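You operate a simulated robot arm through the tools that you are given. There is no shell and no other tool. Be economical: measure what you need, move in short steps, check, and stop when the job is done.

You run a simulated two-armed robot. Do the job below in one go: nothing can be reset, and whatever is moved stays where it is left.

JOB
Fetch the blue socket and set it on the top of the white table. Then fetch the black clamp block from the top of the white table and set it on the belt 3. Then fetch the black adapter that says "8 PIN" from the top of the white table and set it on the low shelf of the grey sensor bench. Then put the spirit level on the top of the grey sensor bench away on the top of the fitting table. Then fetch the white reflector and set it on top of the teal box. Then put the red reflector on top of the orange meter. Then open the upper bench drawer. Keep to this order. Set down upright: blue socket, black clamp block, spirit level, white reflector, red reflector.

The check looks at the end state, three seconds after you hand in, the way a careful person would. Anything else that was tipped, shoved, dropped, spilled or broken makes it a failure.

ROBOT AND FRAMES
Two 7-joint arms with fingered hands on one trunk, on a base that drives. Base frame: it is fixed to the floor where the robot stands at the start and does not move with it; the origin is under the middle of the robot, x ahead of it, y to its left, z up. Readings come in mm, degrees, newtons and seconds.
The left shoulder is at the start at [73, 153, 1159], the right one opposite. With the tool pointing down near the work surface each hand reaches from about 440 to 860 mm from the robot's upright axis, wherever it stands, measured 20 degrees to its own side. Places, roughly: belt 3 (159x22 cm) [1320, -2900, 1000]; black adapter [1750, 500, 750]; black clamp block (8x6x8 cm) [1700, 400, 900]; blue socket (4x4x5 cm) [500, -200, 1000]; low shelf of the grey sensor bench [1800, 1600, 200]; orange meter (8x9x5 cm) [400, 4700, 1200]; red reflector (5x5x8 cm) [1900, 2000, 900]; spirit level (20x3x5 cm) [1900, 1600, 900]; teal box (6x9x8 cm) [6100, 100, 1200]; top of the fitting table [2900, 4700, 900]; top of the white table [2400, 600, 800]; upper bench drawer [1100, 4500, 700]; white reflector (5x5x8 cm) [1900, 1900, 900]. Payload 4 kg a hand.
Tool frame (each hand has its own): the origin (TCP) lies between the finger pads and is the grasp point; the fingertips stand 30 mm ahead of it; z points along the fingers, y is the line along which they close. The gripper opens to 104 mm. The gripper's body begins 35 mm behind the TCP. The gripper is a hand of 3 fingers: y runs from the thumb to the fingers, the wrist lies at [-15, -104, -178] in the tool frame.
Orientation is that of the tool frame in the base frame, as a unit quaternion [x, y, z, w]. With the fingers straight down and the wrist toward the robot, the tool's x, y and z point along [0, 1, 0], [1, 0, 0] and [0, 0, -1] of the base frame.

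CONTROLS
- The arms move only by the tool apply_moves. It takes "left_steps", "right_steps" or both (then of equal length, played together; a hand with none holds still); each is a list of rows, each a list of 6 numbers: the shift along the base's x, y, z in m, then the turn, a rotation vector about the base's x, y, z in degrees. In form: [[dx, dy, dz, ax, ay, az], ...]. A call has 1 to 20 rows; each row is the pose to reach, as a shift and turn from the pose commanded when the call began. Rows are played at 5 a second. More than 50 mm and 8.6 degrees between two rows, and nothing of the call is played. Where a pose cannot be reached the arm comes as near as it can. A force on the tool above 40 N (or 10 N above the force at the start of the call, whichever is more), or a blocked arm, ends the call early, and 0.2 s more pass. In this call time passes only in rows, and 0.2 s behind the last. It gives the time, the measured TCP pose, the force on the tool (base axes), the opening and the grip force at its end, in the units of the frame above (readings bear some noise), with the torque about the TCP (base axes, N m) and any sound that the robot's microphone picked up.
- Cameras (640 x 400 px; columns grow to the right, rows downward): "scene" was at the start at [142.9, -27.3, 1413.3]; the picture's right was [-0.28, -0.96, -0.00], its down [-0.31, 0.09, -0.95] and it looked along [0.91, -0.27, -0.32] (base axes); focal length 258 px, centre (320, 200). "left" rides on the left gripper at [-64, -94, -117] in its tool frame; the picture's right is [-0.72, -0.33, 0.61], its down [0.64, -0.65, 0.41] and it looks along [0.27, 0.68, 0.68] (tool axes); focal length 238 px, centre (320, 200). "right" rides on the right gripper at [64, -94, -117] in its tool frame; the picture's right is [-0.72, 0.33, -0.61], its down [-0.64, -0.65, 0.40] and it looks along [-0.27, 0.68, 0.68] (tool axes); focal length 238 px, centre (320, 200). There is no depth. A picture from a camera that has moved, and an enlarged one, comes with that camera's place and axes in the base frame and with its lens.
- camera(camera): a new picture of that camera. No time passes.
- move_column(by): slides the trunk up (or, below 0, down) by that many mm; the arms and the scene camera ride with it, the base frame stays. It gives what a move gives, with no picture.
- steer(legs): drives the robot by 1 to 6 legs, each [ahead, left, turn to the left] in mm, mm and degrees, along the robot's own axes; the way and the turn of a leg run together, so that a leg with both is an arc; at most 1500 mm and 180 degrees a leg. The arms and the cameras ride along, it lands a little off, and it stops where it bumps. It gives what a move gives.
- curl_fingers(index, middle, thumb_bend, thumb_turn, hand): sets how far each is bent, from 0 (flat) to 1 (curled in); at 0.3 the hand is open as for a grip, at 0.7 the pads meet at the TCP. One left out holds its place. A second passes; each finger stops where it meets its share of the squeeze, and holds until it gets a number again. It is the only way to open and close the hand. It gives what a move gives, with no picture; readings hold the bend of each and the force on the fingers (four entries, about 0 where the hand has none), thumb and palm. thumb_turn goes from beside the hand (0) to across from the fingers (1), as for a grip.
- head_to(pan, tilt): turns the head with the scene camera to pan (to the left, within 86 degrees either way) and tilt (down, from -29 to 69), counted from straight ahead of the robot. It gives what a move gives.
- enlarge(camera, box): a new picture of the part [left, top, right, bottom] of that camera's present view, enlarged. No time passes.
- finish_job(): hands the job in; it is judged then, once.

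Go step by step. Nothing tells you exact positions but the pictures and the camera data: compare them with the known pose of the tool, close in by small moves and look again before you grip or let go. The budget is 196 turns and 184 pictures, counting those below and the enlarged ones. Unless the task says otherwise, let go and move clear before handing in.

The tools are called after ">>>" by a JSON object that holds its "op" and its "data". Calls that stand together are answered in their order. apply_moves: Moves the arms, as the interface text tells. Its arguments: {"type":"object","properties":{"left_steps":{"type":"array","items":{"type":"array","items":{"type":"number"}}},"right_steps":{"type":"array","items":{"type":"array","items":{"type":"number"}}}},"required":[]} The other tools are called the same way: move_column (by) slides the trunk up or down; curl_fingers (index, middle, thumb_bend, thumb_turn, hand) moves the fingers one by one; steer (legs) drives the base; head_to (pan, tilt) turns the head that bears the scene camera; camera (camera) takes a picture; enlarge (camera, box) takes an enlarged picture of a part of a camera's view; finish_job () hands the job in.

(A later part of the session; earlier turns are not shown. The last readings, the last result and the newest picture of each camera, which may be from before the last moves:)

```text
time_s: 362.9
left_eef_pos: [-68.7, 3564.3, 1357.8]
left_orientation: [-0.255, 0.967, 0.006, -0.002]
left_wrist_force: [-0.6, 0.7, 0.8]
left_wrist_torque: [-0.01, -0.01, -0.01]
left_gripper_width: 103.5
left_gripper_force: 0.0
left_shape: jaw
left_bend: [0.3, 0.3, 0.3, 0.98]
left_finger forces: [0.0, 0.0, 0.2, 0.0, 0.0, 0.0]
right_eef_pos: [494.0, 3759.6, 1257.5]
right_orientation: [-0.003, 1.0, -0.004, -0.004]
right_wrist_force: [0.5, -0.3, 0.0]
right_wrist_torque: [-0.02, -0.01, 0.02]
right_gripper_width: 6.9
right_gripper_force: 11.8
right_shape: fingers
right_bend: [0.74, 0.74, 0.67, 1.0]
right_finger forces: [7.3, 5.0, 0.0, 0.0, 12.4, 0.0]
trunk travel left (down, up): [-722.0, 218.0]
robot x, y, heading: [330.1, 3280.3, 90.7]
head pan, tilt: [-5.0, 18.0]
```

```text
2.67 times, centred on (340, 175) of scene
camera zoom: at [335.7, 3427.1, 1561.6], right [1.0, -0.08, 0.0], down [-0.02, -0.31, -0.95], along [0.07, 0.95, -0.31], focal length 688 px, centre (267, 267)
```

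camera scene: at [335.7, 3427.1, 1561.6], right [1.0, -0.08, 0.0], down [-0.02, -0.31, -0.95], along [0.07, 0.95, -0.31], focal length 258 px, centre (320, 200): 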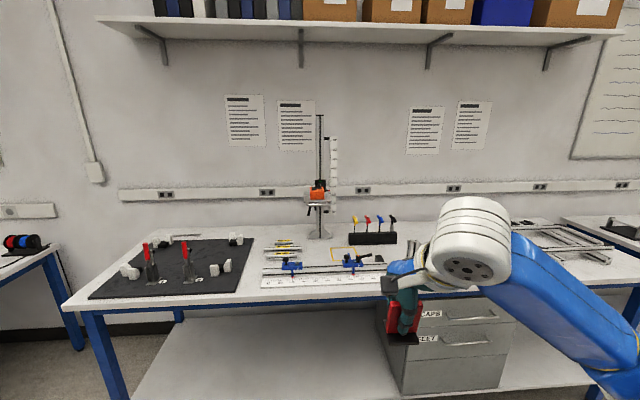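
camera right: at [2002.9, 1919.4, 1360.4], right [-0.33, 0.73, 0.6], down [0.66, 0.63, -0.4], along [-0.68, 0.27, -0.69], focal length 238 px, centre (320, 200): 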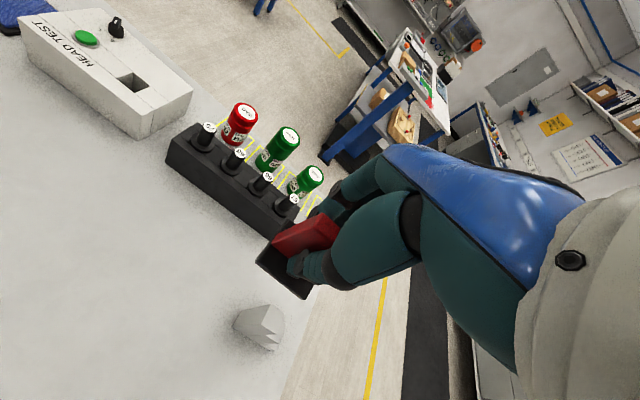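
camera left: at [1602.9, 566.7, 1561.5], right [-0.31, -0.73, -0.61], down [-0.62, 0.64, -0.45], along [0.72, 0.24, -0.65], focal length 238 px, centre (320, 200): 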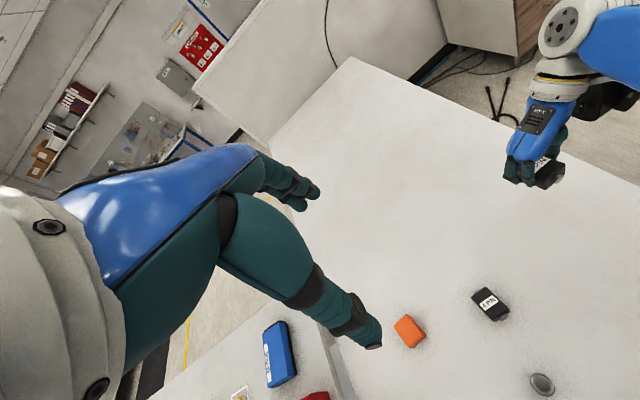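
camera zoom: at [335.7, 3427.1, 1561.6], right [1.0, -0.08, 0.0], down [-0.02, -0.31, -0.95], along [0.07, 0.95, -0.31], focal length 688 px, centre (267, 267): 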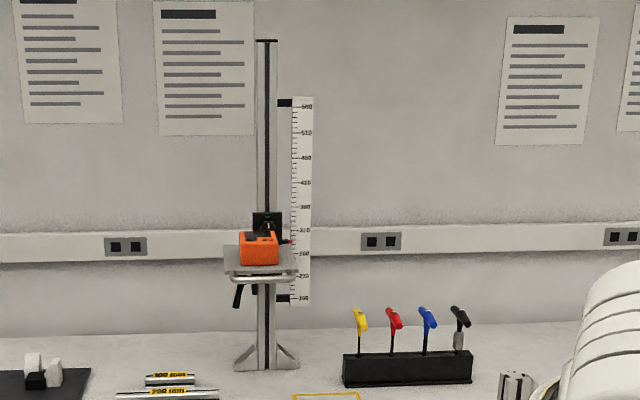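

The orange meter sits on a small platform in front of a column, ≈[410, 4670, 1190]. I drive nearer for a second bearing.

>>> {"op": "steer", "data": {"legs": [[420, 105, -0.7]]}}

>>> {"op": "enlarge", "data": {"camera": "scene", "box": [290, 80, 450, 240]}}

>>> {"op": "camera", "data": {"camera": "right"}}

```text
time_s: 365.5
left_eef_pos: [-169.1, 3986.0, 1358.2]
left_orientation: [-0.246, 0.969, 0.008, -0.002]
left_wrist_force: [0.1, 0.6, -0.5]
left_wrist_torque: [0.02, 0.0, 0.01]
left_gripper_width: 103.7
left_gripper_force: 0.0
left_shape: jaw
left_bend: [0.3, 0.3, 0.3, 0.98]
left_finger forces: [0.0, 0.0, 0.1, 0.0, 0.1, 0.0]
right_eef_pos: [397.5, 4170.6, 1257.6]
right_orientation: [0.008, 1.0, -0.004, -0.005]
right_wrist_force: [0.6, 0.2, -1.0]
right_wrist_torque: [0.02, -0.01, 0.01]
right_gripper_width: 6.9
right_gripper_force: 12.3
right_shape: fingers
right_bend: [0.74, 0.74, 0.67, 1.0]
right_finger forces: [7.3, 5.0, 0.1, 0.0, 12.4, 0.0]
trunk travel left (down, up): [-722.0, 218.0]
robot x, y, heading: [220.2, 3694.4, 89.4]
head pan, tilt: [-5.0, 18.0]
```

```text
2.50 times, centred on (370, 160) of scene
camera zoom: at [232.4, 3840.1, 1562.1], right [1.0, -0.09, 0.0], down [-0.03, -0.31, -0.95], along [0.09, 0.95, -0.31], focal length 645 px, centre (195, 300)
```

zoom: 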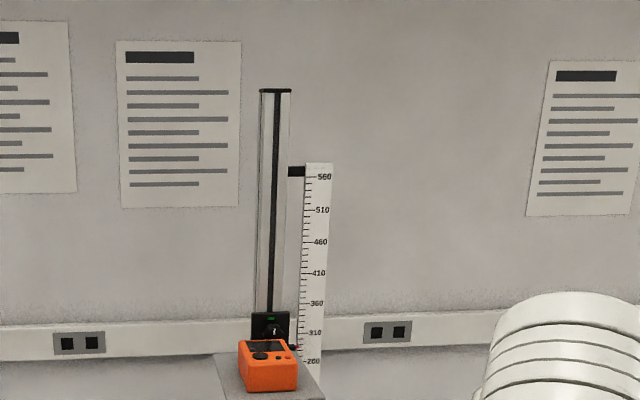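

```text
36 pictures are left
camera right: at [334.6, 4078.3, 1377.0], right [0.73, 0.32, 0.6], down [0.63, -0.66, -0.41], along [0.27, 0.68, -0.68], focal length 238 px, centre (320, 200)
```

right: 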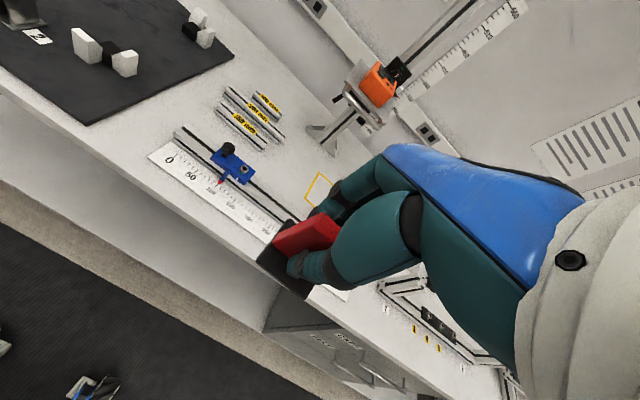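

Meter centre [412, 4678, 1190], top ≈1213, with the column right behind it (y≈4735). To keep the fingers off the column I will turn the hand 90° so it closes along x. First, drive closer.

>>> {"op": "steer", "data": {"legs": [[310, 35, 0.5]]}}

>>> {"op": "apply_moves", "data": {"right_steps": [[0.01, 0.01, 0.02, 0, 0, 8], [0.015, 0.02, 0.04, 0, 0, 16], [0.02, 0.03, 0.055, 0, 0, 24], [0.02, 0.03, 0.055, 0, 0, 32], [0.02, 0.03, 0.055, 0, 0, 40], [0.02, 0.03, 0.055, 0, 0, 48], [0.02, 0.03, 0.055, 0, 0, 56], [0.02, 0.03, 0.055, 0, 0, 64], [0.02, 0.03, 0.055, 0, 0, 72], [0.02, 0.03, 0.055, 0, 0, 80], [0.02, 0.03, 0.055, 0, 0, 88]]}}

>>> {"op": "camera", "data": {"camera": "scene"}}

```text
time_s: 367.6
left_eef_pos: [-206.0, 4286.5, 1359.4]
left_orientation: [-0.251, 0.968, 0.007, -0.002]
left_wrist_force: [-1.1, 0.4, 0.0]
left_wrist_torque: [0.02, -0.03, -0.04]
left_gripper_width: 103.9
left_gripper_force: 0.1
left_shape: jaw
left_bend: [0.3, 0.3, 0.3, 0.98]
left_finger forces: [0.0, 0.1, 0.0, 0.1, 0.0, 0.0]
right_eef_pos: [358.8, 4478.6, 1258.5]
right_orientation: [0.002, 1.0, -0.002, -0.006]
right_wrist_force: [-0.3, -0.4, -0.2]
right_wrist_torque: [-0.03, -0.03, 0.03]
right_gripper_width: 6.7
right_gripper_force: 12.4
right_shape: fingers
right_bend: [0.74, 0.74, 0.67, 1.0]
right_finger forces: [7.3, 5.0, 0.0, 0.1, 12.4, 0.0]
trunk travel left (down, up): [-722.0, 218.0]
robot x, y, heading: [189.9, 4008.7, 90.4]
head pan, tilt: [-5.0, 18.0]
```

```text
time_s: 370.0
left_eef_pos: [-208.5, 4290.3, 1357.8]
left_orientation: [-0.251, 0.968, 0.006, -0.002]
left_wrist_force: [-0.6, 0.2, 0.8]
left_wrist_torque: [0.0, 0.0, 0.02]
left_gripper_width: 103.8
left_gripper_force: 0.0
left_shape: jaw
left_bend: [0.3, 0.3, 0.3, 0.98]
left_finger forces: [0.0, 0.1, 0.0, 0.0, 0.0, 0.0]
right_eef_pos: [378.1, 4512.5, 1314.0]
right_orientation: [-0.694, 0.72, -0.006, -0.001]
right_wrist_force: [0.7, 0.6, 0.4]
right_wrist_torque: [0.01, 0.02, -0.01]
right_gripper_width: 7.1
right_gripper_force: 12.5
right_shape: fingers
right_bend: [0.74, 0.74, 0.66, 1.0]
right_finger forces: [7.4, 5.1, 0.0, 0.1, 12.5, 0.0]
trunk travel left (down, up): [-722.0, 218.0]
robot x, y, heading: [186.2, 4000.4, 90.0]
head pan, tilt: [-5.0, 18.0]
```

```text
35 pictures are left
camera scene: at [195.3, 4151.1, 1561.6], right [1.0, -0.08, 0.0], down [-0.03, -0.31, -0.95], along [0.08, 0.95, -0.31], focal length 258 px, centre (320, 200)
```

scene: 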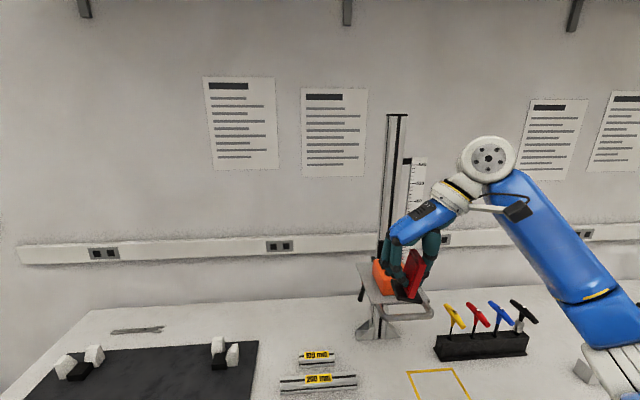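

The turn worked. Now I move the reflector over the meter: TCP target [412, 4667].

>>> {"op": "apply_moves", "data": {"right_steps": [[0.009, 0.04, 0, 0, 0, 0], [0.018, 0.08, 0, 0, 0, 0], [0.026, 0.12, 0, 0, 0, 1], [0.034, 0.154, 0, 0, 0, 2]]}}

>>> {"op": "camera", "data": {"camera": "right"}}

>>> {"op": "enlarge", "data": {"camera": "scene", "box": [320, 180, 480, 340]}}

```text
time_s: 371.0
left_eef_pos: [-209.8, 4291.2, 1358.5]
left_orientation: [-0.251, 0.968, 0.006, 0.0]
left_wrist_force: [0.1, 0.9, 0.3]
left_wrist_torque: [0.04, -0.01, 0.03]
left_gripper_width: 103.6
left_gripper_force: 0.0
left_shape: jaw
left_bend: [0.3, 0.3, 0.3, 0.98]
left_finger forces: [0.0, 0.0, 0.1, 0.0, 0.1, 0.1]
right_eef_pos: [409.5, 4664.6, 1313.0]
right_orientation: [-0.706, 0.708, -0.007, 0.0]
right_wrist_force: [0.2, 0.5, -0.6]
right_wrist_torque: [0.01, 0.03, 0.01]
right_gripper_width: 6.8
right_gripper_force: 12.1
right_shape: fingers
right_bend: [0.74, 0.74, 0.66, 1.0]
right_finger forces: [7.4, 5.1, 0.0, 0.0, 12.6, 0.1]
trunk travel left (down, up): [-722.0, 218.0]
robot x, y, heading: [190.4, 4005.4, 90.4]
head pan, tilt: [-5.0, 18.0]
```

```text
34 pictures are left
camera right: at [503.6, 4601.5, 1431.0], right [-0.33, 0.73, 0.6], down [0.66, 0.63, -0.41], along [-0.68, 0.26, -0.69], focal length 238 px, centre (320, 200)
```

right: 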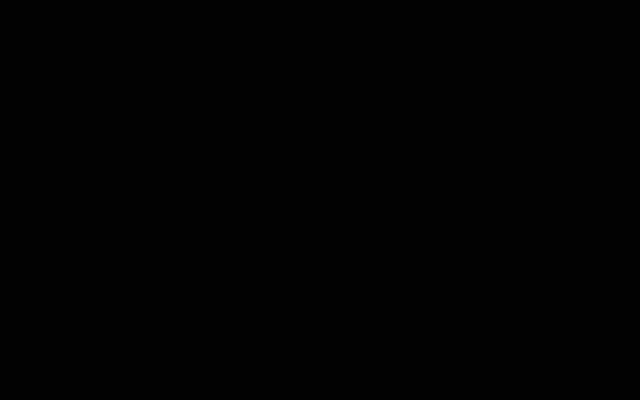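

```text
2.50 times, centred on (400, 260) of scene
camera zoom: at [193.6, 4151.5, 1561.5], right [1.0, -0.08, 0.0], down [-0.02, -0.31, -0.95], along [0.08, 0.95, -0.31], focal length 645 px, centre (120, 50)
```

zoom: 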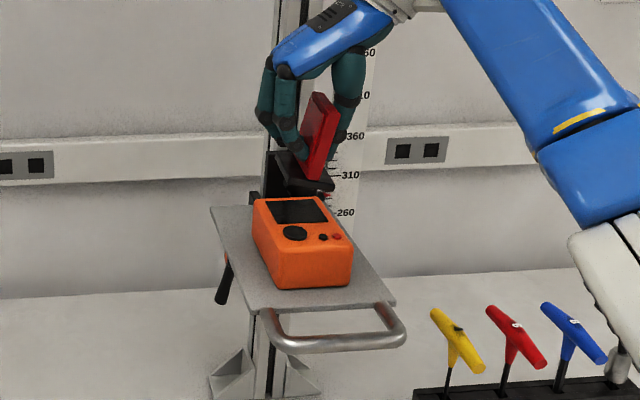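

The right camera is dark now, so I rely on the scene camera. I look closely at the meter's top for its knob and display.

>>> {"op": "enlarge", "data": {"camera": "scene", "box": [375, 235, 425, 300]}}

```text
6.15 times, centred on (400, 268) of scene
camera zoom: at [193.6, 4151.5, 1561.5], right [1.0, -0.08, 0.0], down [-0.02, -0.31, -0.95], along [0.08, 0.95, -0.31], focal length 1588 px, centre (-172, -215)
```

zoom: 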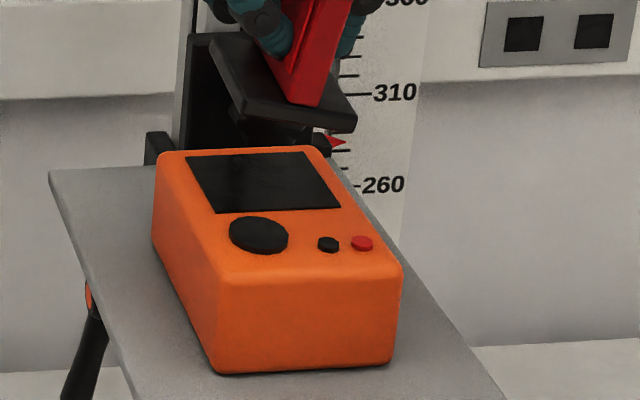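

The knob and display are nearly flush. I'll set the base over the display half: base centre ≈[412, 4687]. Moving back 20 mm, then down.

>>> {"op": "apply_moves", "data": {"right_steps": [[0.002, 0.01, 0, 0, 0, 0], [0.003, 0.02, 0, 0, 0, 0], [0.003, 0.02, -0.02, 0, 0, 0], [0.003, 0.02, -0.035, 0, 0, 0], [0.003, 0.02, -0.043, 0, 0, 0]]}}

>>> {"op": "enlarge", "data": {"camera": "scene", "box": [365, 200, 435, 300]}}

>>> {"op": "camera", "data": {"camera": "left"}}

```text
time_s: 372.2
left_eef_pos: [-205.6, 4289.6, 1356.8]
left_orientation: [-0.251, 0.968, 0.007, -0.003]
left_wrist_force: [0.2, -0.6, -0.5]
left_wrist_torque: [0.01, -0.03, 0.03]
left_gripper_width: 103.8
left_gripper_force: 0.0
left_shape: jaw
left_bend: [0.3, 0.3, 0.3, 0.98]
left_finger forces: [0.0, 0.1, 0.1, 0.1, 0.0, 0.0]
right_eef_pos: [415.9, 4685.0, 1271.0]
right_orientation: [-0.706, 0.708, -0.005, -0.002]
right_wrist_force: [0.4, -0.6, -0.6]
right_wrist_torque: [0.04, 0.03, -0.01]
right_gripper_width: 6.6
right_gripper_force: 12.8
right_shape: fingers
right_bend: [0.74, 0.74, 0.66, 1.0]
right_finger forces: [7.4, 5.1, 0.1, 0.0, 12.6, 0.0]
trunk travel left (down, up): [-722.0, 218.0]
robot x, y, heading: [187.8, 4006.1, 90.3]
head pan, tilt: [-5.0, 18.0]
```

```text
4.00 times, centred on (400, 250) of scene
camera zoom: at [196.4, 4151.1, 1561.6], right [1.0, -0.08, 0.0], down [-0.03, -0.31, -0.95], along [0.08, 0.95, -0.31], focal length 1032 px, centre (0, 0)
```

zoom: 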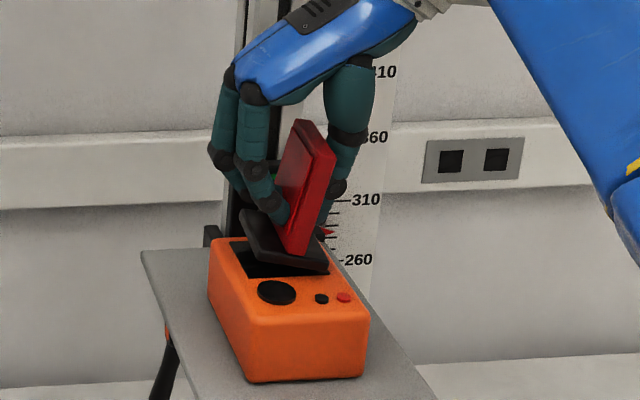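

```text
30 pictures are left
camera left: at [-105.6, 4237.4, 1472.5], right [0.78, 0.07, -0.62], down [-0.25, -0.88, -0.41], along [-0.57, 0.48, -0.67], focal length 238 px, centre (320, 200)
```

left: 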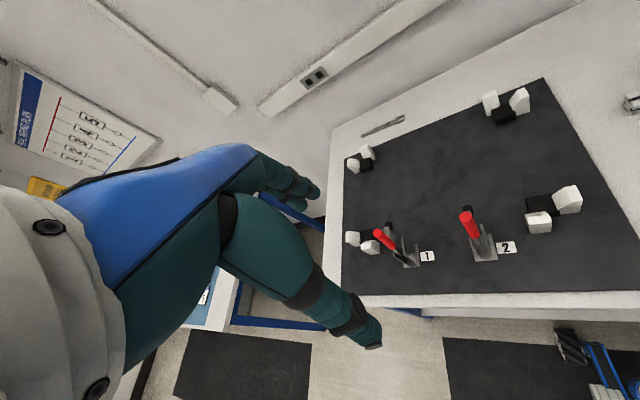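

The base is over the display half. Lowering in small rows.

>>> {"op": "apply_moves", "data": {"right_steps": [[0, 0, -0.003, 0, 0, 0], [0, 0, -0.006, 0, 0, 0], [0, 0, -0.009, 0, 0, 0], [0, 0, -0.011, 0, 0, 0]]}}

```text
time_s: 373.2
left_eef_pos: [-210.7, 4290.0, 1357.5]
left_orientation: [-0.25, 0.968, 0.007, -0.001]
left_wrist_force: [0.7, -0.2, 0.1]
left_wrist_torque: [0.02, 0.02, -0.01]
left_gripper_width: 103.6
left_gripper_force: 0.1
left_shape: jaw
left_bend: [0.3, 0.3, 0.3, 0.98]
left_finger forces: [0.0, 0.0, 0.0, 0.1, 0.0, 0.0]
right_eef_pos: [411.9, 4683.7, 1262.4]
right_orientation: [-0.706, 0.709, -0.006, -0.001]
right_wrist_force: [-1.2, 0.5, 8.0]
right_wrist_torque: [0.02, -0.1, 0.04]
right_gripper_width: 6.8
right_gripper_force: 14.4
right_shape: fingers
right_bend: [0.74, 0.74, 0.67, 1.0]
right_finger forces: [9.0, 7.0, 0.0, 0.0, 13.1, 0.0]
trunk travel left (down, up): [-722.0, 218.0]
robot x, y, heading: [188.6, 4004.4, 90.3]
head pan, tilt: [-5.0, 18.0]
```

Contact with 8 N. I look before releasing.

>>> {"op": "enlarge", "data": {"camera": "scene", "box": [365, 200, 435, 300]}}

```text
4.00 times, centred on (400, 250) of scene
camera zoom: at [192.8, 4149.4, 1561.9], right [1.0, -0.08, 0.0], down [-0.02, -0.31, -0.95], along [0.08, 0.95, -0.31], focal length 1032 px, centre (0, 0)
```

zoom: 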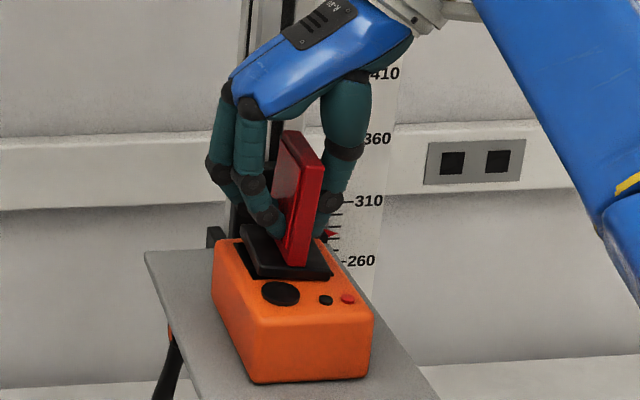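

The base sits flat on the meter's display half. Opening and rising straight up.

>>> {"op": "curl_fingers", "data": {"hand": "right", "index": 0.54, "middle": 0.54, "thumb_bend": 0.54}}

>>> {"op": "enlarge", "data": {"camera": "scene", "box": [365, 200, 435, 300]}}

```text
time_s: 374.2
left_eef_pos: [-208.1, 4291.3, 1357.4]
left_orientation: [-0.25, 0.968, 0.006, -0.001]
left_wrist_force: [0.5, -0.3, 0.9]
left_wrist_torque: [0.0, 0.0, -0.02]
left_gripper_width: 103.8
left_gripper_force: 0.1
left_shape: jaw
left_bend: [0.3, 0.3, 0.3, 0.98]
left_finger forces: [0.0, 0.0, 0.0, 0.1, 0.1, 0.1]
right_eef_pos: [413.6, 4685.5, 1260.0]
right_orientation: [-0.706, 0.709, -0.007, -0.002]
right_wrist_force: [0.0, -0.6, 0.4]
right_wrist_torque: [-0.01, -0.02, 0.0]
right_gripper_width: 40.6
right_gripper_force: 0.0
right_shape: fingers
right_bend: [0.54, 0.54, 0.54, 1.0]
right_finger forces: [0.0, 0.0, 0.0, 0.1, 0.0, 0.0]
trunk travel left (down, up): [-722.0, 218.0]
robot x, y, heading: [189.7, 4003.5, 90.0]
head pan, tilt: [-5.0, 18.0]
```

```text
4.00 times, centred on (400, 250) of scene
camera zoom: at [194.8, 4151.1, 1561.6], right [1.0, -0.08, 0.0], down [-0.03, -0.31, -0.95], along [0.08, 0.95, -0.31], focal length 1032 px, centre (0, 0)
```

zoom: 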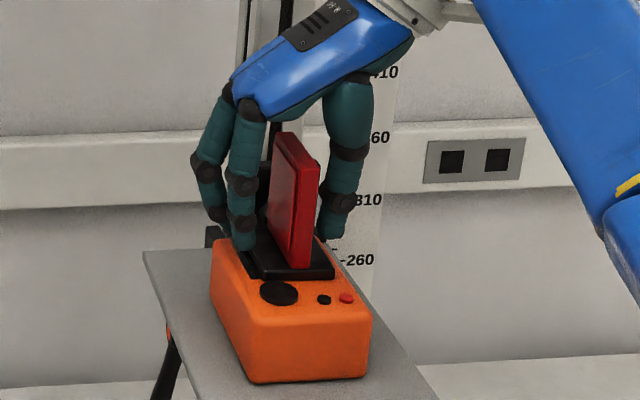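

Free on both sides. Rise 110 mm, then withdraw.

>>> {"op": "apply_moves", "data": {"right_steps": [[0, 0, 0.02, 0, 0, 0], [0, 0, 0.05, 0, 0, 0], [0, 0, 0.085, 0, 0, 0], [0, 0, 0.115, 0, 0, 0], [0, -0.04, 0.115, 0, 0, 0], [0, -0.08, 0.115, 0, 0, 0], [0, -0.12, 0.115, 0, 0, -4], [0, -0.15, 0.11, 0, 0, -12], [0, -0.16, 0.1, 0, 0, -20], [0, -0.17, 0.09, 0, 0, -28], [0, -0.18, 0.08, 0, 0, -36], [0, -0.19, 0.07, 0, 0, -44], [0, -0.2, 0.05, 0, 0, -52], [0, -0.205, 0.03, 0, 0, -60], [-0.01, -0.21, 0.01, 0, 0, -68], [-0.02, -0.215, -0.01, 0, 0, -76], [-0.03, -0.22, -0.02, 0, 0, -84], [-0.03, -0.22, -0.02, 0, 0, -90]]}}

>>> {"op": "camera", "data": {"camera": "scene"}}

```text
time_s: 378.0
left_eef_pos: [-208.7, 4290.0, 1357.1]
left_orientation: [-0.251, 0.968, 0.006, -0.002]
left_wrist_force: [-0.8, -0.3, -0.1]
left_wrist_torque: [0.01, -0.01, -0.02]
left_gripper_width: 103.7
left_gripper_force: 0.0
left_shape: jaw
left_bend: [0.3, 0.3, 0.3, 0.98]
left_finger forces: [0.1, 0.1, 0.0, 0.0, 0.0, 0.0]
right_eef_pos: [384.4, 4465.2, 1239.1]
right_orientation: [0.003, 1.0, -0.004, -0.004]
right_wrist_force: [0.1, 0.9, 0.5]
right_wrist_torque: [0.0, 0.0, -0.03]
right_gripper_width: 41.2
right_gripper_force: 0.1
right_shape: fingers
right_bend: [0.54, 0.54, 0.54, 1.0]
right_finger forces: [0.0, 0.1, 0.0, 0.1, 0.1, 0.0]
right hand out of reach, approached as far as the arm can: row 4, 5
trunk travel left (down, up): [-722.0, 218.0]
robot x, y, heading: [190.2, 4002.6, 90.2]
head pan, tilt: [-5.0, 18.0]
```

```text
27 pictures are left
camera scene: at [194.3, 4149.8, 1561.7], right [1.0, -0.08, 0.0], down [-0.02, -0.31, -0.95], along [0.08, 0.95, -0.31], focal length 258 px, centre (320, 200)
```

scene: 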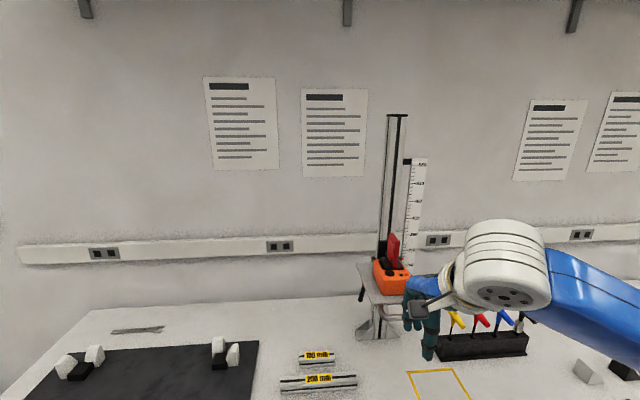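

The red reflector stands on the orange meter. Last: the upper bench drawer. I back away and drive right to face the drawer cabinet.

>>> {"op": "steer", "data": {"legs": [[-450, 0, 0], [0, -760, 0]]}}

>>> {"op": "head_to", "data": {"pan": -10, "tilt": 38}}

>>> {"op": "camera", "data": {"camera": "scene"}}

```text
time_s: 384.4
left_eef_pos: [543.9, 3847.6, 1357.1]
left_orientation: [-0.253, 0.967, 0.006, 0.0]
left_wrist_force: [0.3, -0.9, 0.0]
left_wrist_torque: [-0.01, -0.02, -0.01]
left_gripper_width: 103.7
left_gripper_force: 0.1
left_shape: jaw
left_bend: [0.3, 0.3, 0.3, 0.98]
left_finger forces: [0.0, 0.0, 0.0, 0.0, 0.1, 0.0]
right_eef_pos: [1134.9, 4026.7, 1239.3]
right_orientation: [-0.001, 1.0, -0.004, -0.004]
right_wrist_force: [0.2, -0.4, 0.7]
right_wrist_torque: [0.01, 0.0, 0.01]
right_gripper_width: 41.4
right_gripper_force: 0.0
right_shape: fingers
right_bend: [0.54, 0.54, 0.54, 1.0]
right_finger forces: [0.0, 0.0, 0.1, 0.0, 0.1, 0.1]
trunk travel left (down, up): [-722.0, 218.0]
robot x, y, heading: [944.2, 3564.9, 90.6]
head pan, tilt: [-5.0, 18.0]
```

```text
time_s: 385.2
left_eef_pos: [546.5, 3847.5, 1358.0]
left_orientation: [-0.254, 0.967, 0.007, -0.001]
left_wrist_force: [0.4, -0.4, 0.4]
left_wrist_torque: [-0.02, -0.01, -0.02]
left_gripper_width: 103.9
left_gripper_force: 0.0
left_shape: jaw
left_bend: [0.3, 0.3, 0.3, 0.98]
left_finger forces: [0.0, 0.1, 0.0, 0.0, 0.0, 0.0]
right_eef_pos: [1137.7, 4026.8, 1239.2]
right_orientation: [-0.001, 1.0, -0.004, -0.005]
right_wrist_force: [-0.4, 0.6, 0.2]
right_wrist_torque: [0.0, -0.02, 0.0]
right_gripper_width: 41.4
right_gripper_force: 0.1
right_shape: fingers
right_bend: [0.54, 0.54, 0.54, 1.0]
right_finger forces: [0.0, 0.0, 0.1, 0.0, 0.1, 0.1]
trunk travel left (down, up): [-722.0, 218.0]
robot x, y, heading: [945.8, 3563.8, 90.4]
head pan, tilt: [-10.0, 38.0]
```

```text
26 pictures are left
camera scene: at [957.5, 3702.3, 1530.2], right [0.99, -0.16, 0.0], down [-0.1, -0.61, -0.79], along [0.13, 0.78, -0.62], focal length 258 px, centre (320, 200)
```

scene: 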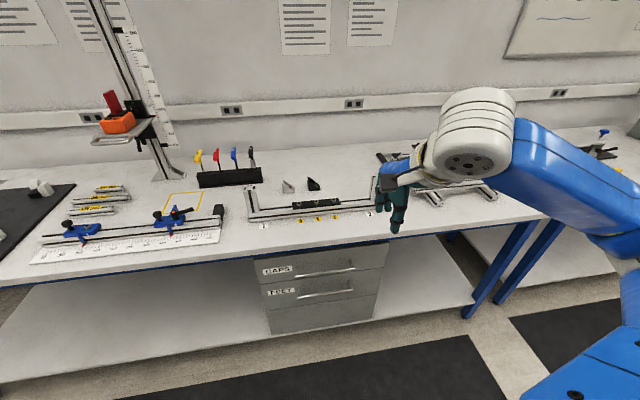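

The upper drawer (CAPS) has a horizontal bar handle under the bench edge. I lower the trunk for a level view.

>>> {"op": "move_column", "data": {"by": -400}}

>>> {"op": "head_to", "data": {"pan": -10, "tilt": 25}}

>>> {"op": "camera", "data": {"camera": "scene"}}

>>> {"op": "enlarge", "data": {"camera": "scene", "box": [240, 180, 400, 300]}}

```text
time_s: 389.0
left_eef_pos: [549.1, 3847.1, 957.4]
left_orientation: [-0.254, 0.967, 0.007, -0.002]
left_wrist_force: [-0.9, -0.3, 0.4]
left_wrist_torque: [0.04, 0.01, 0.03]
left_gripper_width: 103.6
left_gripper_force: 0.2
left_shape: jaw
left_bend: [0.3, 0.3, 0.3, 0.98]
left_finger forces: [0.0, 0.0, 0.0, 0.0, 0.0, 0.0]
right_eef_pos: [1141.2, 4027.0, 839.1]
right_orientation: [-0.001, 1.0, -0.004, -0.005]
right_wrist_force: [-0.1, -0.2, 0.1]
right_wrist_torque: [0.05, 0.0, 0.01]
right_gripper_width: 41.3
right_gripper_force: 0.2
right_shape: fingers
right_bend: [0.54, 0.54, 0.54, 1.0]
right_finger forces: [0.0, 0.0, 0.0, 0.1, 0.0, 0.1]
trunk travel left (down, up): [-322.0, 618.0]
robot x, y, heading: [945.0, 3563.0, 90.4]
head pan, tilt: [-10.0, 38.0]
```

```text
time_s: 389.8
left_eef_pos: [548.3, 3847.1, 958.4]
left_orientation: [-0.254, 0.967, 0.007, -0.002]
left_wrist_force: [0.1, -0.7, -1.0]
left_wrist_torque: [0.02, -0.02, 0.0]
left_gripper_width: 104.0
left_gripper_force: 0.1
left_shape: jaw
left_bend: [0.3, 0.3, 0.3, 0.98]
left_finger forces: [0.0, 0.0, 0.0, 0.1, 0.0, 0.0]
right_eef_pos: [1138.2, 4027.3, 840.0]
right_orientation: [0.0, 1.0, -0.003, -0.004]
right_wrist_force: [-0.5, -1.2, 0.1]
right_wrist_torque: [-0.01, 0.02, -0.04]
right_gripper_width: 41.6
right_gripper_force: 0.0
right_shape: fingers
right_bend: [0.54, 0.54, 0.54, 1.0]
right_finger forces: [0.0, 0.0, 0.0, 0.1, 0.1, 0.0]
trunk travel left (down, up): [-322.0, 618.0]
robot x, y, heading: [945.0, 3567.5, 90.4]
head pan, tilt: [-10.0, 25.0]
```

```text
25 pictures are left
camera scene: at [960.6, 3707.6, 1150.3], right [0.99, -0.16, 0.0], down [-0.07, -0.42, -0.91], along [0.15, 0.89, -0.42], focal length 258 px, centre (320, 200)
```

scene: 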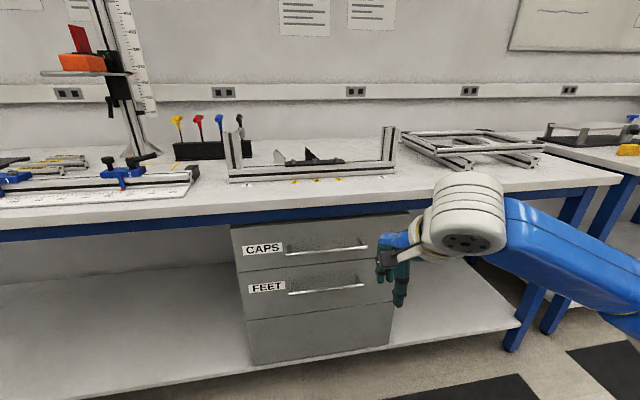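

```text
3.33 times, centred on (320, 240) of scene
camera zoom: at [960.6, 3707.6, 1150.3], right [0.99, -0.16, 0.0], down [-0.07, -0.42, -0.91], along [0.15, 0.89, -0.42], focal length 860 px, centre (320, 67)
```

zoom: 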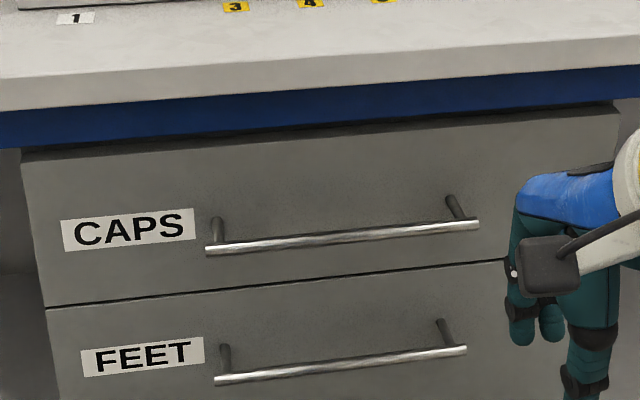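

Handle bar centre ≈[1078, 4296, 711], under the bench overhang, so I need the hand pointing forward (pitched up 90°) with fingers above and thumb below the bar. I pitch the hand step by step in free space.

>>> {"op": "apply_moves", "data": {"right_steps": [[-0.005, 0.008, -0.01, 8, 0, 0], [-0.01, 0.016, -0.02, 16, 0, 0], [-0.015, 0.024, -0.03, 24, 0, 0], [-0.02, 0.032, -0.04, 32, 0, 0], [-0.025, 0.04, -0.05, 40, 0, 0], [-0.03, 0.048, -0.06, 48, 0, 0], [-0.035, 0.056, -0.07, 56, 0, 0], [-0.04, 0.064, -0.08, 64, 0, 0], [-0.045, 0.072, -0.09, 72, 0, 0], [-0.05, 0.08, -0.1, 80, 0, 0], [-0.055, 0.088, -0.115, 86, 0, 0], [-0.06, 0.1, -0.125, 90, 0, 0]]}}

>>> {"op": "camera", "data": {"camera": "scene"}}

```text
time_s: 392.4
left_eef_pos: [547.3, 3848.5, 957.9]
left_orientation: [-0.255, 0.967, 0.006, -0.003]
left_wrist_force: [0.4, 0.5, 0.5]
left_wrist_torque: [-0.02, -0.05, -0.02]
left_gripper_width: 103.7
left_gripper_force: 0.0
left_shape: jaw
left_bend: [0.3, 0.3, 0.3, 0.98]
left_finger forces: [0.0, 0.0, 0.0, 0.0, 0.0, 0.0]
right_eef_pos: [1078.4, 4126.0, 712.0]
right_orientation: [-0.004, 0.709, 0.705, -0.003]
right_wrist_force: [0.1, 0.0, -0.7]
right_wrist_torque: [0.0, -0.01, -0.02]
right_gripper_width: 41.3
right_gripper_force: 0.1
right_shape: fingers
right_bend: [0.54, 0.54, 0.54, 1.0]
right_finger forces: [0.1, 0.0, 0.1, 0.1, 0.0, 0.0]
right hand out of reach, approached as far as the arm can: row 2, 3, 4, 5
trunk travel left (down, up): [-322.0, 618.0]
robot x, y, heading: [948.0, 3566.1, 90.6]
head pan, tilt: [-10.0, 25.0]
```

```text
23 pictures are left
camera scene: at [959.1, 3707.7, 1150.4], right [0.99, -0.16, 0.0], down [-0.07, -0.42, -0.91], along [0.15, 0.89, -0.42], focal length 258 px, centre (320, 200)
```

scene: 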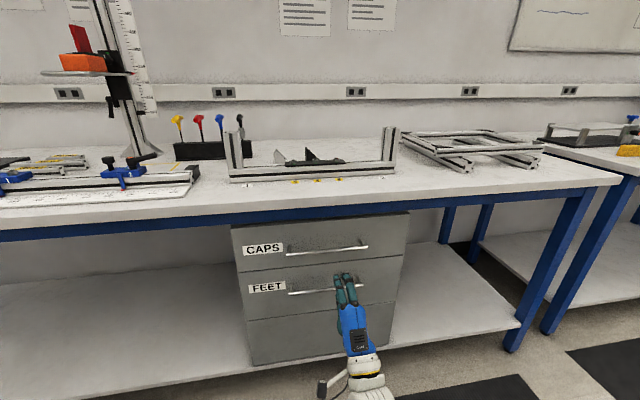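

The hand now points forward at the handle's height. A look from the hand camera.

>>> {"op": "camera", "data": {"camera": "right"}}

```text
22 pictures are left
camera right: at [1017.7, 4008.4, 618.2], right [0.72, -0.6, 0.33], down [0.64, 0.41, -0.65], along [0.26, 0.69, 0.68], focal length 238 px, centre (320, 200)
```

right: 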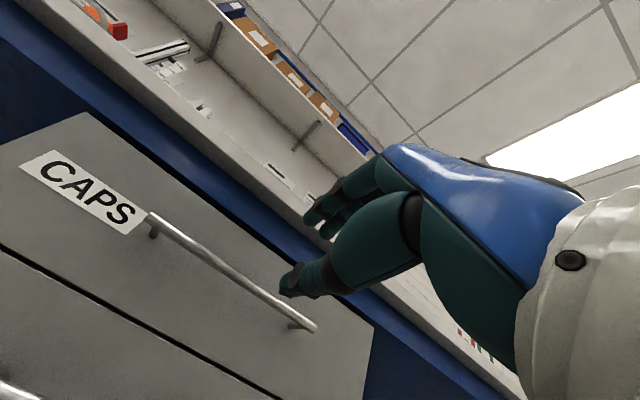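

The bar spans x 965–1201 at z≈716, y≈4293, with the drawer face at y≈4332. I open the fingers a bit more and advance to y≈4287.

>>> {"op": "curl_fingers", "data": {"hand": "right", "index": 0.48, "middle": 0.48, "thumb_bend": 0.48}}

>>> {"op": "apply_moves", "data": {"right_steps": [[0.001, 0.04, 0.001, 0, 0, 0], [0.002, 0.08, 0.003, 0, 0, 0], [0.003, 0.11, 0.004, 0, 0, 0]]}}

>>> {"op": "camera", "data": {"camera": "right"}}

>>> {"op": "enlarge", "data": {"camera": "scene", "box": [270, 200, 430, 320]}}

```text
time_s: 393.4
left_eef_pos: [548.1, 3848.0, 958.5]
left_orientation: [-0.254, 0.967, 0.008, -0.002]
left_wrist_force: [0.1, -0.8, -0.7]
left_wrist_torque: [-0.02, 0.01, 0.0]
left_gripper_width: 103.7
left_gripper_force: 0.0
left_shape: jaw
left_bend: [0.3, 0.3, 0.3, 0.98]
left_finger forces: [0.1, 0.0, 0.0, 0.0, 0.0, 0.0]
right_eef_pos: [1079.9, 4125.8, 713.0]
right_orientation: [-0.005, 0.709, 0.705, -0.003]
right_wrist_force: [0.4, 0.1, -0.3]
right_wrist_torque: [0.01, 0.01, 0.02]
right_gripper_width: 56.6
right_gripper_force: 0.1
right_shape: fingers
right_bend: [0.48, 0.48, 0.48, 1.0]
right_finger forces: [0.0, 0.2, 0.0, 0.0, 0.0, 0.1]
trunk travel left (down, up): [-322.0, 618.0]
robot x, y, heading: [946.3, 3560.7, 90.5]
head pan, tilt: [-10.0, 25.0]
```

```text
time_s: 394.2
left_eef_pos: [547.9, 3847.0, 957.5]
left_orientation: [-0.252, 0.968, 0.007, -0.002]
left_wrist_force: [0.3, -0.1, -0.4]
left_wrist_torque: [0.04, 0.0, 0.01]
left_gripper_width: 103.8
left_gripper_force: 0.1
left_shape: jaw
left_bend: [0.3, 0.3, 0.3, 0.98]
left_finger forces: [0.0, 0.1, 0.0, 0.0, 0.1, 0.1]
right_eef_pos: [1082.7, 4236.8, 715.9]
right_orientation: [-0.004, 0.709, 0.705, -0.002]
right_wrist_force: [0.6, 0.3, 0.6]
right_wrist_torque: [-0.02, -0.02, 0.02]
right_gripper_width: 56.6
right_gripper_force: 0.1
right_shape: fingers
right_bend: [0.48, 0.48, 0.48, 1.0]
right_finger forces: [0.0, 0.0, 0.0, 0.1, 0.0, 0.0]
trunk travel left (down, up): [-322.0, 618.0]
robot x, y, heading: [945.4, 3561.4, 90.4]
head pan, tilt: [-10.0, 25.0]
```

```text
21 pictures are left
camera right: at [1022.0, 4118.6, 623.0], right [0.72, -0.6, 0.33], down [0.64, 0.41, -0.65], along [0.26, 0.69, 0.68], focal length 238 px, centre (320, 200)
```

right: 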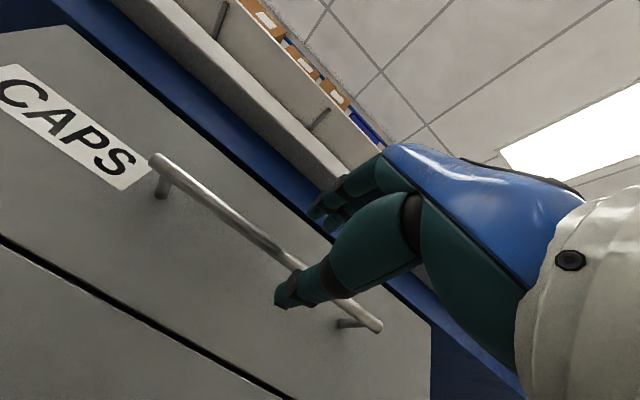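

```text
3.33 times, centred on (350, 260) of scene
camera zoom: at [959.5, 3708.2, 1150.3], right [0.99, -0.16, 0.0], down [-0.07, -0.42, -0.91], along [0.15, 0.89, -0.42], focal length 860 px, centre (220, 0)
```

zoom: 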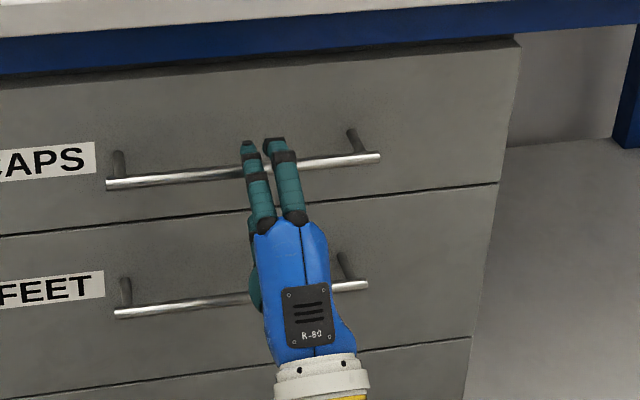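

The bar lies at z≈717, between fingers (above) and thumb (below). Advance 50 mm and close.

>>> {"op": "apply_moves", "data": {"right_steps": [[0, 0.02, 0.001, 0, 0, 0], [0, 0.038, 0.001, 0, 0, 0], [0, 0.05, 0.001, 0, 0, 0]]}}

>>> {"op": "camera", "data": {"camera": "right"}}

```text
time_s: 395.0
left_eef_pos: [547.8, 3847.8, 957.6]
left_orientation: [-0.253, 0.967, 0.007, -0.002]
left_wrist_force: [0.5, 0.3, -0.6]
left_wrist_torque: [0.01, 0.01, -0.02]
left_gripper_width: 103.5
left_gripper_force: 0.0
left_shape: jaw
left_bend: [0.3, 0.3, 0.3, 0.98]
left_finger forces: [0.0, 0.0, 0.1, 0.0, 0.1, 0.1]
right_eef_pos: [1084.5, 4285.6, 718.0]
right_orientation: [-0.004, 0.709, 0.705, -0.002]
right_wrist_force: [0.5, -0.1, 0.0]
right_wrist_torque: [-0.01, 0.01, 0.03]
right_gripper_width: 56.6
right_gripper_force: 0.0
right_shape: fingers
right_bend: [0.48, 0.48, 0.48, 1.0]
right_finger forces: [0.0, 0.0, 0.0, 0.0, 0.0, 0.0]
trunk travel left (down, up): [-322.0, 618.0]
robot x, y, heading: [945.1, 3566.4, 90.2]
head pan, tilt: [-10.0, 25.0]
```

```text
19 pictures are left
camera right: at [1022.5, 4168.6, 624.9], right [0.72, -0.6, 0.33], down [0.64, 0.41, -0.65], along [0.26, 0.69, 0.68], focal length 238 px, centre (320, 200)
```

right: 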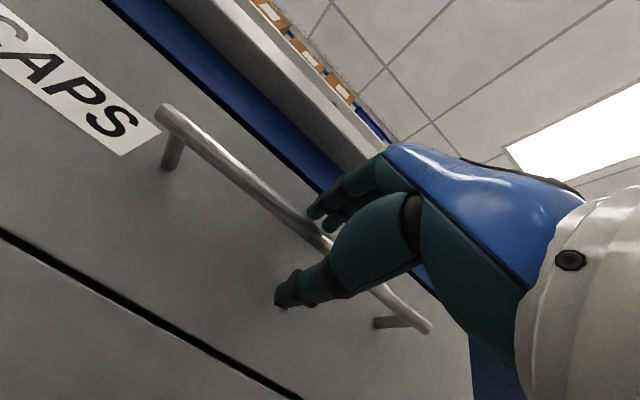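

The bar is right at the grasp point. Advance 5 mm and close.

>>> {"op": "apply_moves", "data": {"right_steps": [[0, 0.005, 0, 0, 0, 0]]}}

>>> {"op": "curl_fingers", "data": {"hand": "right", "index": 0.85, "middle": 0.85, "thumb_bend": 0.8}}

>>> {"op": "camera", "data": {"camera": "right"}}

```text
time_s: 395.4
left_eef_pos: [547.1, 3847.5, 957.7]
left_orientation: [-0.253, 0.967, 0.007, -0.002]
left_wrist_force: [0.1, -0.7, 1.0]
left_wrist_torque: [-0.03, 0.05, 0.0]
left_gripper_width: 103.6
left_gripper_force: 0.0
left_shape: jaw
left_bend: [0.3, 0.3, 0.3, 0.98]
left_finger forces: [0.0, 0.0, 0.0, 0.0, 0.0, 0.0]
right_eef_pos: [1084.1, 4292.3, 720.1]
right_orientation: [-0.005, 0.709, 0.705, -0.003]
right_wrist_force: [0.1, -0.3, 0.5]
right_wrist_torque: [-0.01, -0.02, 0.0]
right_gripper_width: 56.6
right_gripper_force: 0.1
right_shape: fingers
right_bend: [0.48, 0.48, 0.48, 1.0]
right_finger forces: [0.1, 0.0, 0.0, 0.0, 0.0, 0.0]
trunk travel left (down, up): [-322.0, 618.0]
robot x, y, heading: [947.1, 3561.9, 90.4]
head pan, tilt: [-10.0, 25.0]
```

```text
time_s: 396.4
left_eef_pos: [547.4, 3848.0, 957.9]
left_orientation: [-0.254, 0.967, 0.007, -0.002]
left_wrist_force: [-0.1, -0.4, 0.5]
left_wrist_torque: [-0.02, 0.02, -0.05]
left_gripper_width: 104.2
left_gripper_force: 0.0
left_shape: jaw
left_bend: [0.3, 0.3, 0.3, 0.98]
left_finger forces: [0.0, 0.1, 0.0, 0.1, 0.0, 0.0]
right_eef_pos: [1084.2, 4290.8, 718.5]
right_orientation: [-0.005, 0.709, 0.705, -0.003]
right_wrist_force: [0.6, 1.5, -0.6]
right_wrist_torque: [0.02, 0.03, 0.03]
right_gripper_width: 0.2
right_gripper_force: 0.0
right_shape: fingers
right_bend: [0.77, 0.82, 0.74, 1.0]
right_finger forces: [0.1, 0.0, 0.0, 0.0, 0.0, 0.0]
trunk travel left (down, up): [-322.0, 618.0]
robot x, y, heading: [946.4, 3566.4, 90.4]
head pan, tilt: [-10.0, 25.0]
```

```text
18 pictures are left
camera right: at [1022.2, 4173.3, 625.2], right [0.72, -0.6, 0.33], down [0.64, 0.41, -0.65], along [0.26, 0.69, 0.68], focal length 238 px, centre (320, 200)
```

right: 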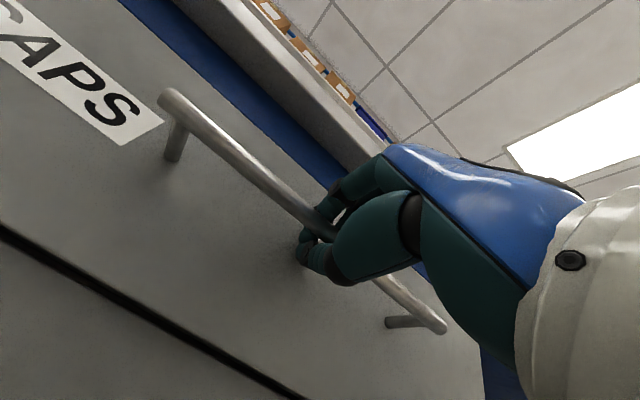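

The fingers have closed in front of the face with the bar seemingly hooked inside the hand. I pull back a little with the base and check.

>>> {"op": "steer", "data": {"legs": [[-60, 0, 0]]}}

>>> {"op": "camera", "data": {"camera": "right"}}

```text
time_s: 397.3
left_eef_pos: [547.5, 3787.7, 959.0]
left_orientation: [-0.254, 0.967, 0.007, -0.001]
left_wrist_force: [-0.2, -0.5, -0.9]
left_wrist_torque: [-0.01, -0.01, 0.0]
left_gripper_width: 104.1
left_gripper_force: 0.1
left_shape: jaw
left_bend: [0.3, 0.3, 0.3, 0.98]
left_finger forces: [0.0, 0.0, 0.0, 0.0, 0.0, 0.1]
right_eef_pos: [1083.9, 4228.9, 719.0]
right_orientation: [-0.004, 0.71, 0.705, -0.002]
right_wrist_force: [-2.5, 0.3, -4.3]
right_wrist_torque: [-0.07, 0.0, 0.09]
right_gripper_width: 0.0
right_gripper_force: 6.8
right_shape: fingers
right_bend: [0.77, 0.82, 0.74, 1.0]
right_finger forces: [0.0, 13.5, 0.0, 0.0, 0.1, 0.1]
trunk travel left (down, up): [-322.0, 618.0]
robot x, y, heading: [949.6, 3503.7, 90.4]
head pan, tilt: [-10.0, 25.0]
```

```text
17 pictures are left
camera right: at [1022.9, 4112.2, 625.5], right [0.72, -0.6, 0.33], down [0.64, 0.41, -0.65], along [0.26, 0.69, 0.68], focal length 238 px, centre (320, 200)
```

right: 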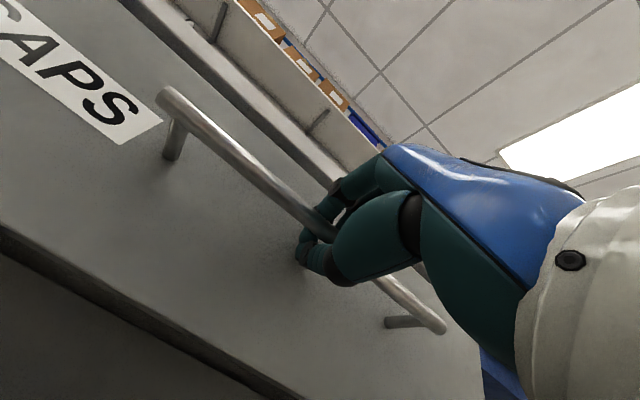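

The drawer comes along. I pull on.

>>> {"op": "steer", "data": {"legs": [[-120, 0, 0], [-110, 0, 0]]}}

>>> {"op": "camera", "data": {"camera": "scene"}}

```text
time_s: 399.4
left_eef_pos: [551.1, 3555.0, 958.0]
left_orientation: [-0.252, 0.968, 0.007, -0.001]
left_wrist_force: [0.4, -0.4, 0.0]
left_wrist_torque: [0.01, -0.01, 0.01]
left_gripper_width: 103.9
left_gripper_force: 0.1
left_shape: jaw
left_bend: [0.3, 0.3, 0.3, 0.98]
left_finger forces: [0.1, 0.1, 0.1, 0.1, 0.1, 0.1]
right_eef_pos: [1088.0, 3997.1, 718.5]
right_orientation: [-0.004, 0.71, 0.704, -0.001]
right_wrist_force: [-3.1, 0.5, -8.8]
right_wrist_torque: [-0.02, 0.09, 0.11]
right_gripper_width: 0.2
right_gripper_force: 21.1
right_shape: fingers
right_bend: [0.78, 0.82, 0.74, 1.0]
right_finger forces: [0.1, 19.1, 0.1, 0.0, 22.2, 0.0]
trunk travel left (down, up): [-322.0, 618.0]
robot x, y, heading: [949.0, 3272.4, 90.3]
head pan, tilt: [-10.0, 25.0]
```

```text
16 pictures are left
camera scene: at [961.7, 3415.9, 1150.3], right [0.99, -0.17, 0.0], down [-0.07, -0.42, -0.91], along [0.15, 0.89, -0.42], focal length 258 px, centre (320, 200)
```

scene: 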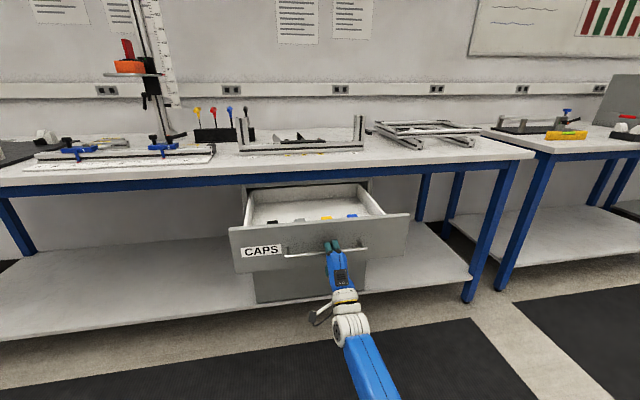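

The drawer is about 290 mm open. I pull a little more to make sure it is fully open.

>>> {"op": "steer", "data": {"legs": [[-50, 0, 0]]}}

>>> {"op": "camera", "data": {"camera": "right"}}

```text
time_s: 400.3
left_eef_pos: [552.7, 3507.4, 957.5]
left_orientation: [-0.252, 0.968, 0.006, -0.001]
left_wrist_force: [0.5, 0.5, -0.3]
left_wrist_torque: [-0.01, -0.02, -0.02]
left_gripper_width: 103.6
left_gripper_force: 0.0
left_shape: jaw
left_bend: [0.3, 0.3, 0.3, 0.98]
left_finger forces: [0.0, 0.0, 0.0, 0.1, 0.1, 0.0]
right_eef_pos: [1088.2, 3948.5, 717.9]
right_orientation: [-0.004, 0.71, 0.704, -0.002]
right_wrist_force: [-2.4, 16.9, -4.2]
right_wrist_torque: [0.04, 0.03, 0.16]
right_gripper_width: 0.0
right_gripper_force: 10.2
right_shape: fingers
right_bend: [0.78, 0.77, 0.74, 1.0]
right_finger forces: [0.0, 18.7, 0.0, 0.0, 1.1, 0.0]
trunk travel left (down, up): [-322.0, 618.0]
robot x, y, heading: [951.8, 3225.6, 90.3]
head pan, tilt: [-10.0, 25.0]
```

```text
15 pictures are left
camera right: at [1026.9, 3830.7, 624.0], right [0.72, -0.6, 0.33], down [0.64, 0.4, -0.65], along [0.26, 0.69, 0.68], focal length 238 px, centre (320, 200)
```

right: 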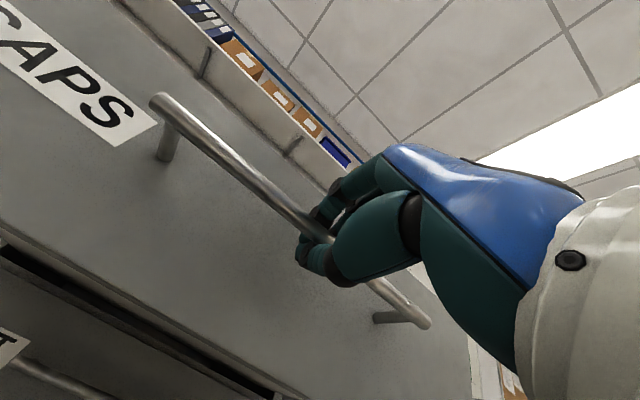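

The drawer has reached its stop (fully open). I relax the pull, open the hand and back the robot away.

>>> {"op": "apply_moves", "data": {"right_steps": [[0, 0.005, 0, 0, 0, 0]]}}

>>> {"op": "curl_fingers", "data": {"hand": "right", "index": 0.46, "middle": 0.46, "thumb_bend": 0.46}}

>>> {"op": "camera", "data": {"camera": "right"}}

```text
time_s: 400.7
left_eef_pos: [552.3, 3504.9, 957.6]
left_orientation: [-0.252, 0.968, 0.007, -0.001]
left_wrist_force: [-0.9, 0.2, -0.7]
left_wrist_torque: [0.0, -0.02, 0.02]
left_gripper_width: 103.6
left_gripper_force: 0.0
left_shape: jaw
left_bend: [0.3, 0.3, 0.3, 0.98]
left_finger forces: [0.0, 0.1, 0.1, 0.1, 0.0, 0.0]
right_eef_pos: [1088.6, 3952.4, 718.6]
right_orientation: [-0.005, 0.711, 0.703, -0.002]
right_wrist_force: [-2.0, 2.8, -4.4]
right_wrist_torque: [0.04, 0.01, 0.02]
right_gripper_width: 0.0
right_gripper_force: 4.7
right_shape: fingers
right_bend: [0.78, 0.78, 0.74, 1.0]
right_finger forces: [0.1, 7.3, 0.1, 0.1, 1.6, 0.0]
trunk travel left (down, up): [-322.0, 618.0]
robot x, y, heading: [947.6, 3219.6, 90.3]
head pan, tilt: [-10.0, 25.0]
```

```text
time_s: 401.7
left_eef_pos: [551.4, 3504.3, 959.8]
left_orientation: [-0.252, 0.968, 0.009, -0.002]
left_wrist_force: [-0.3, 1.0, -0.4]
left_wrist_torque: [-0.01, 0.03, 0.0]
left_gripper_width: 104.0
left_gripper_force: 0.1
left_shape: jaw
left_bend: [0.3, 0.3, 0.3, 0.98]
left_finger forces: [0.0, 0.0, 0.0, 0.0, 0.0, 0.0]
right_eef_pos: [1087.8, 3951.9, 720.1]
right_orientation: [-0.003, 0.709, 0.705, -0.002]
right_wrist_force: [0.7, 0.0, 0.3]
right_wrist_torque: [-0.01, 0.04, 0.02]
right_gripper_width: 61.6
right_gripper_force: 0.0
right_shape: fingers
right_bend: [0.46, 0.46, 0.46, 1.0]
right_finger forces: [0.1, 0.0, 0.0, 0.1, 0.0, 0.0]
trunk travel left (down, up): [-322.0, 618.0]
robot x, y, heading: [944.0, 3223.6, 90.3]
head pan, tilt: [-10.0, 25.0]
```

```text
14 pictures are left
camera right: at [1027.4, 3833.7, 626.1], right [0.72, -0.61, 0.33], down [0.64, 0.4, -0.65], along [0.26, 0.69, 0.68], focal length 238 px, centre (320, 200)
```

right: 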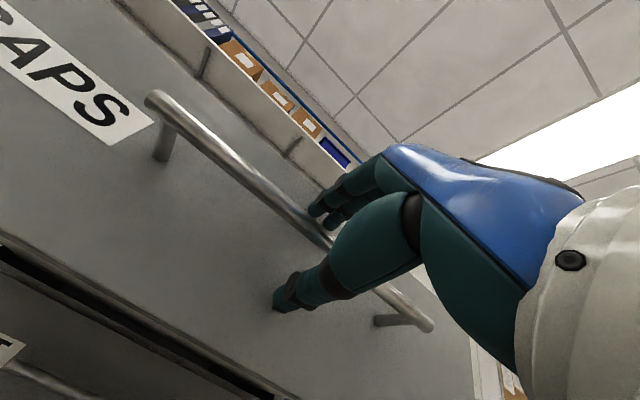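

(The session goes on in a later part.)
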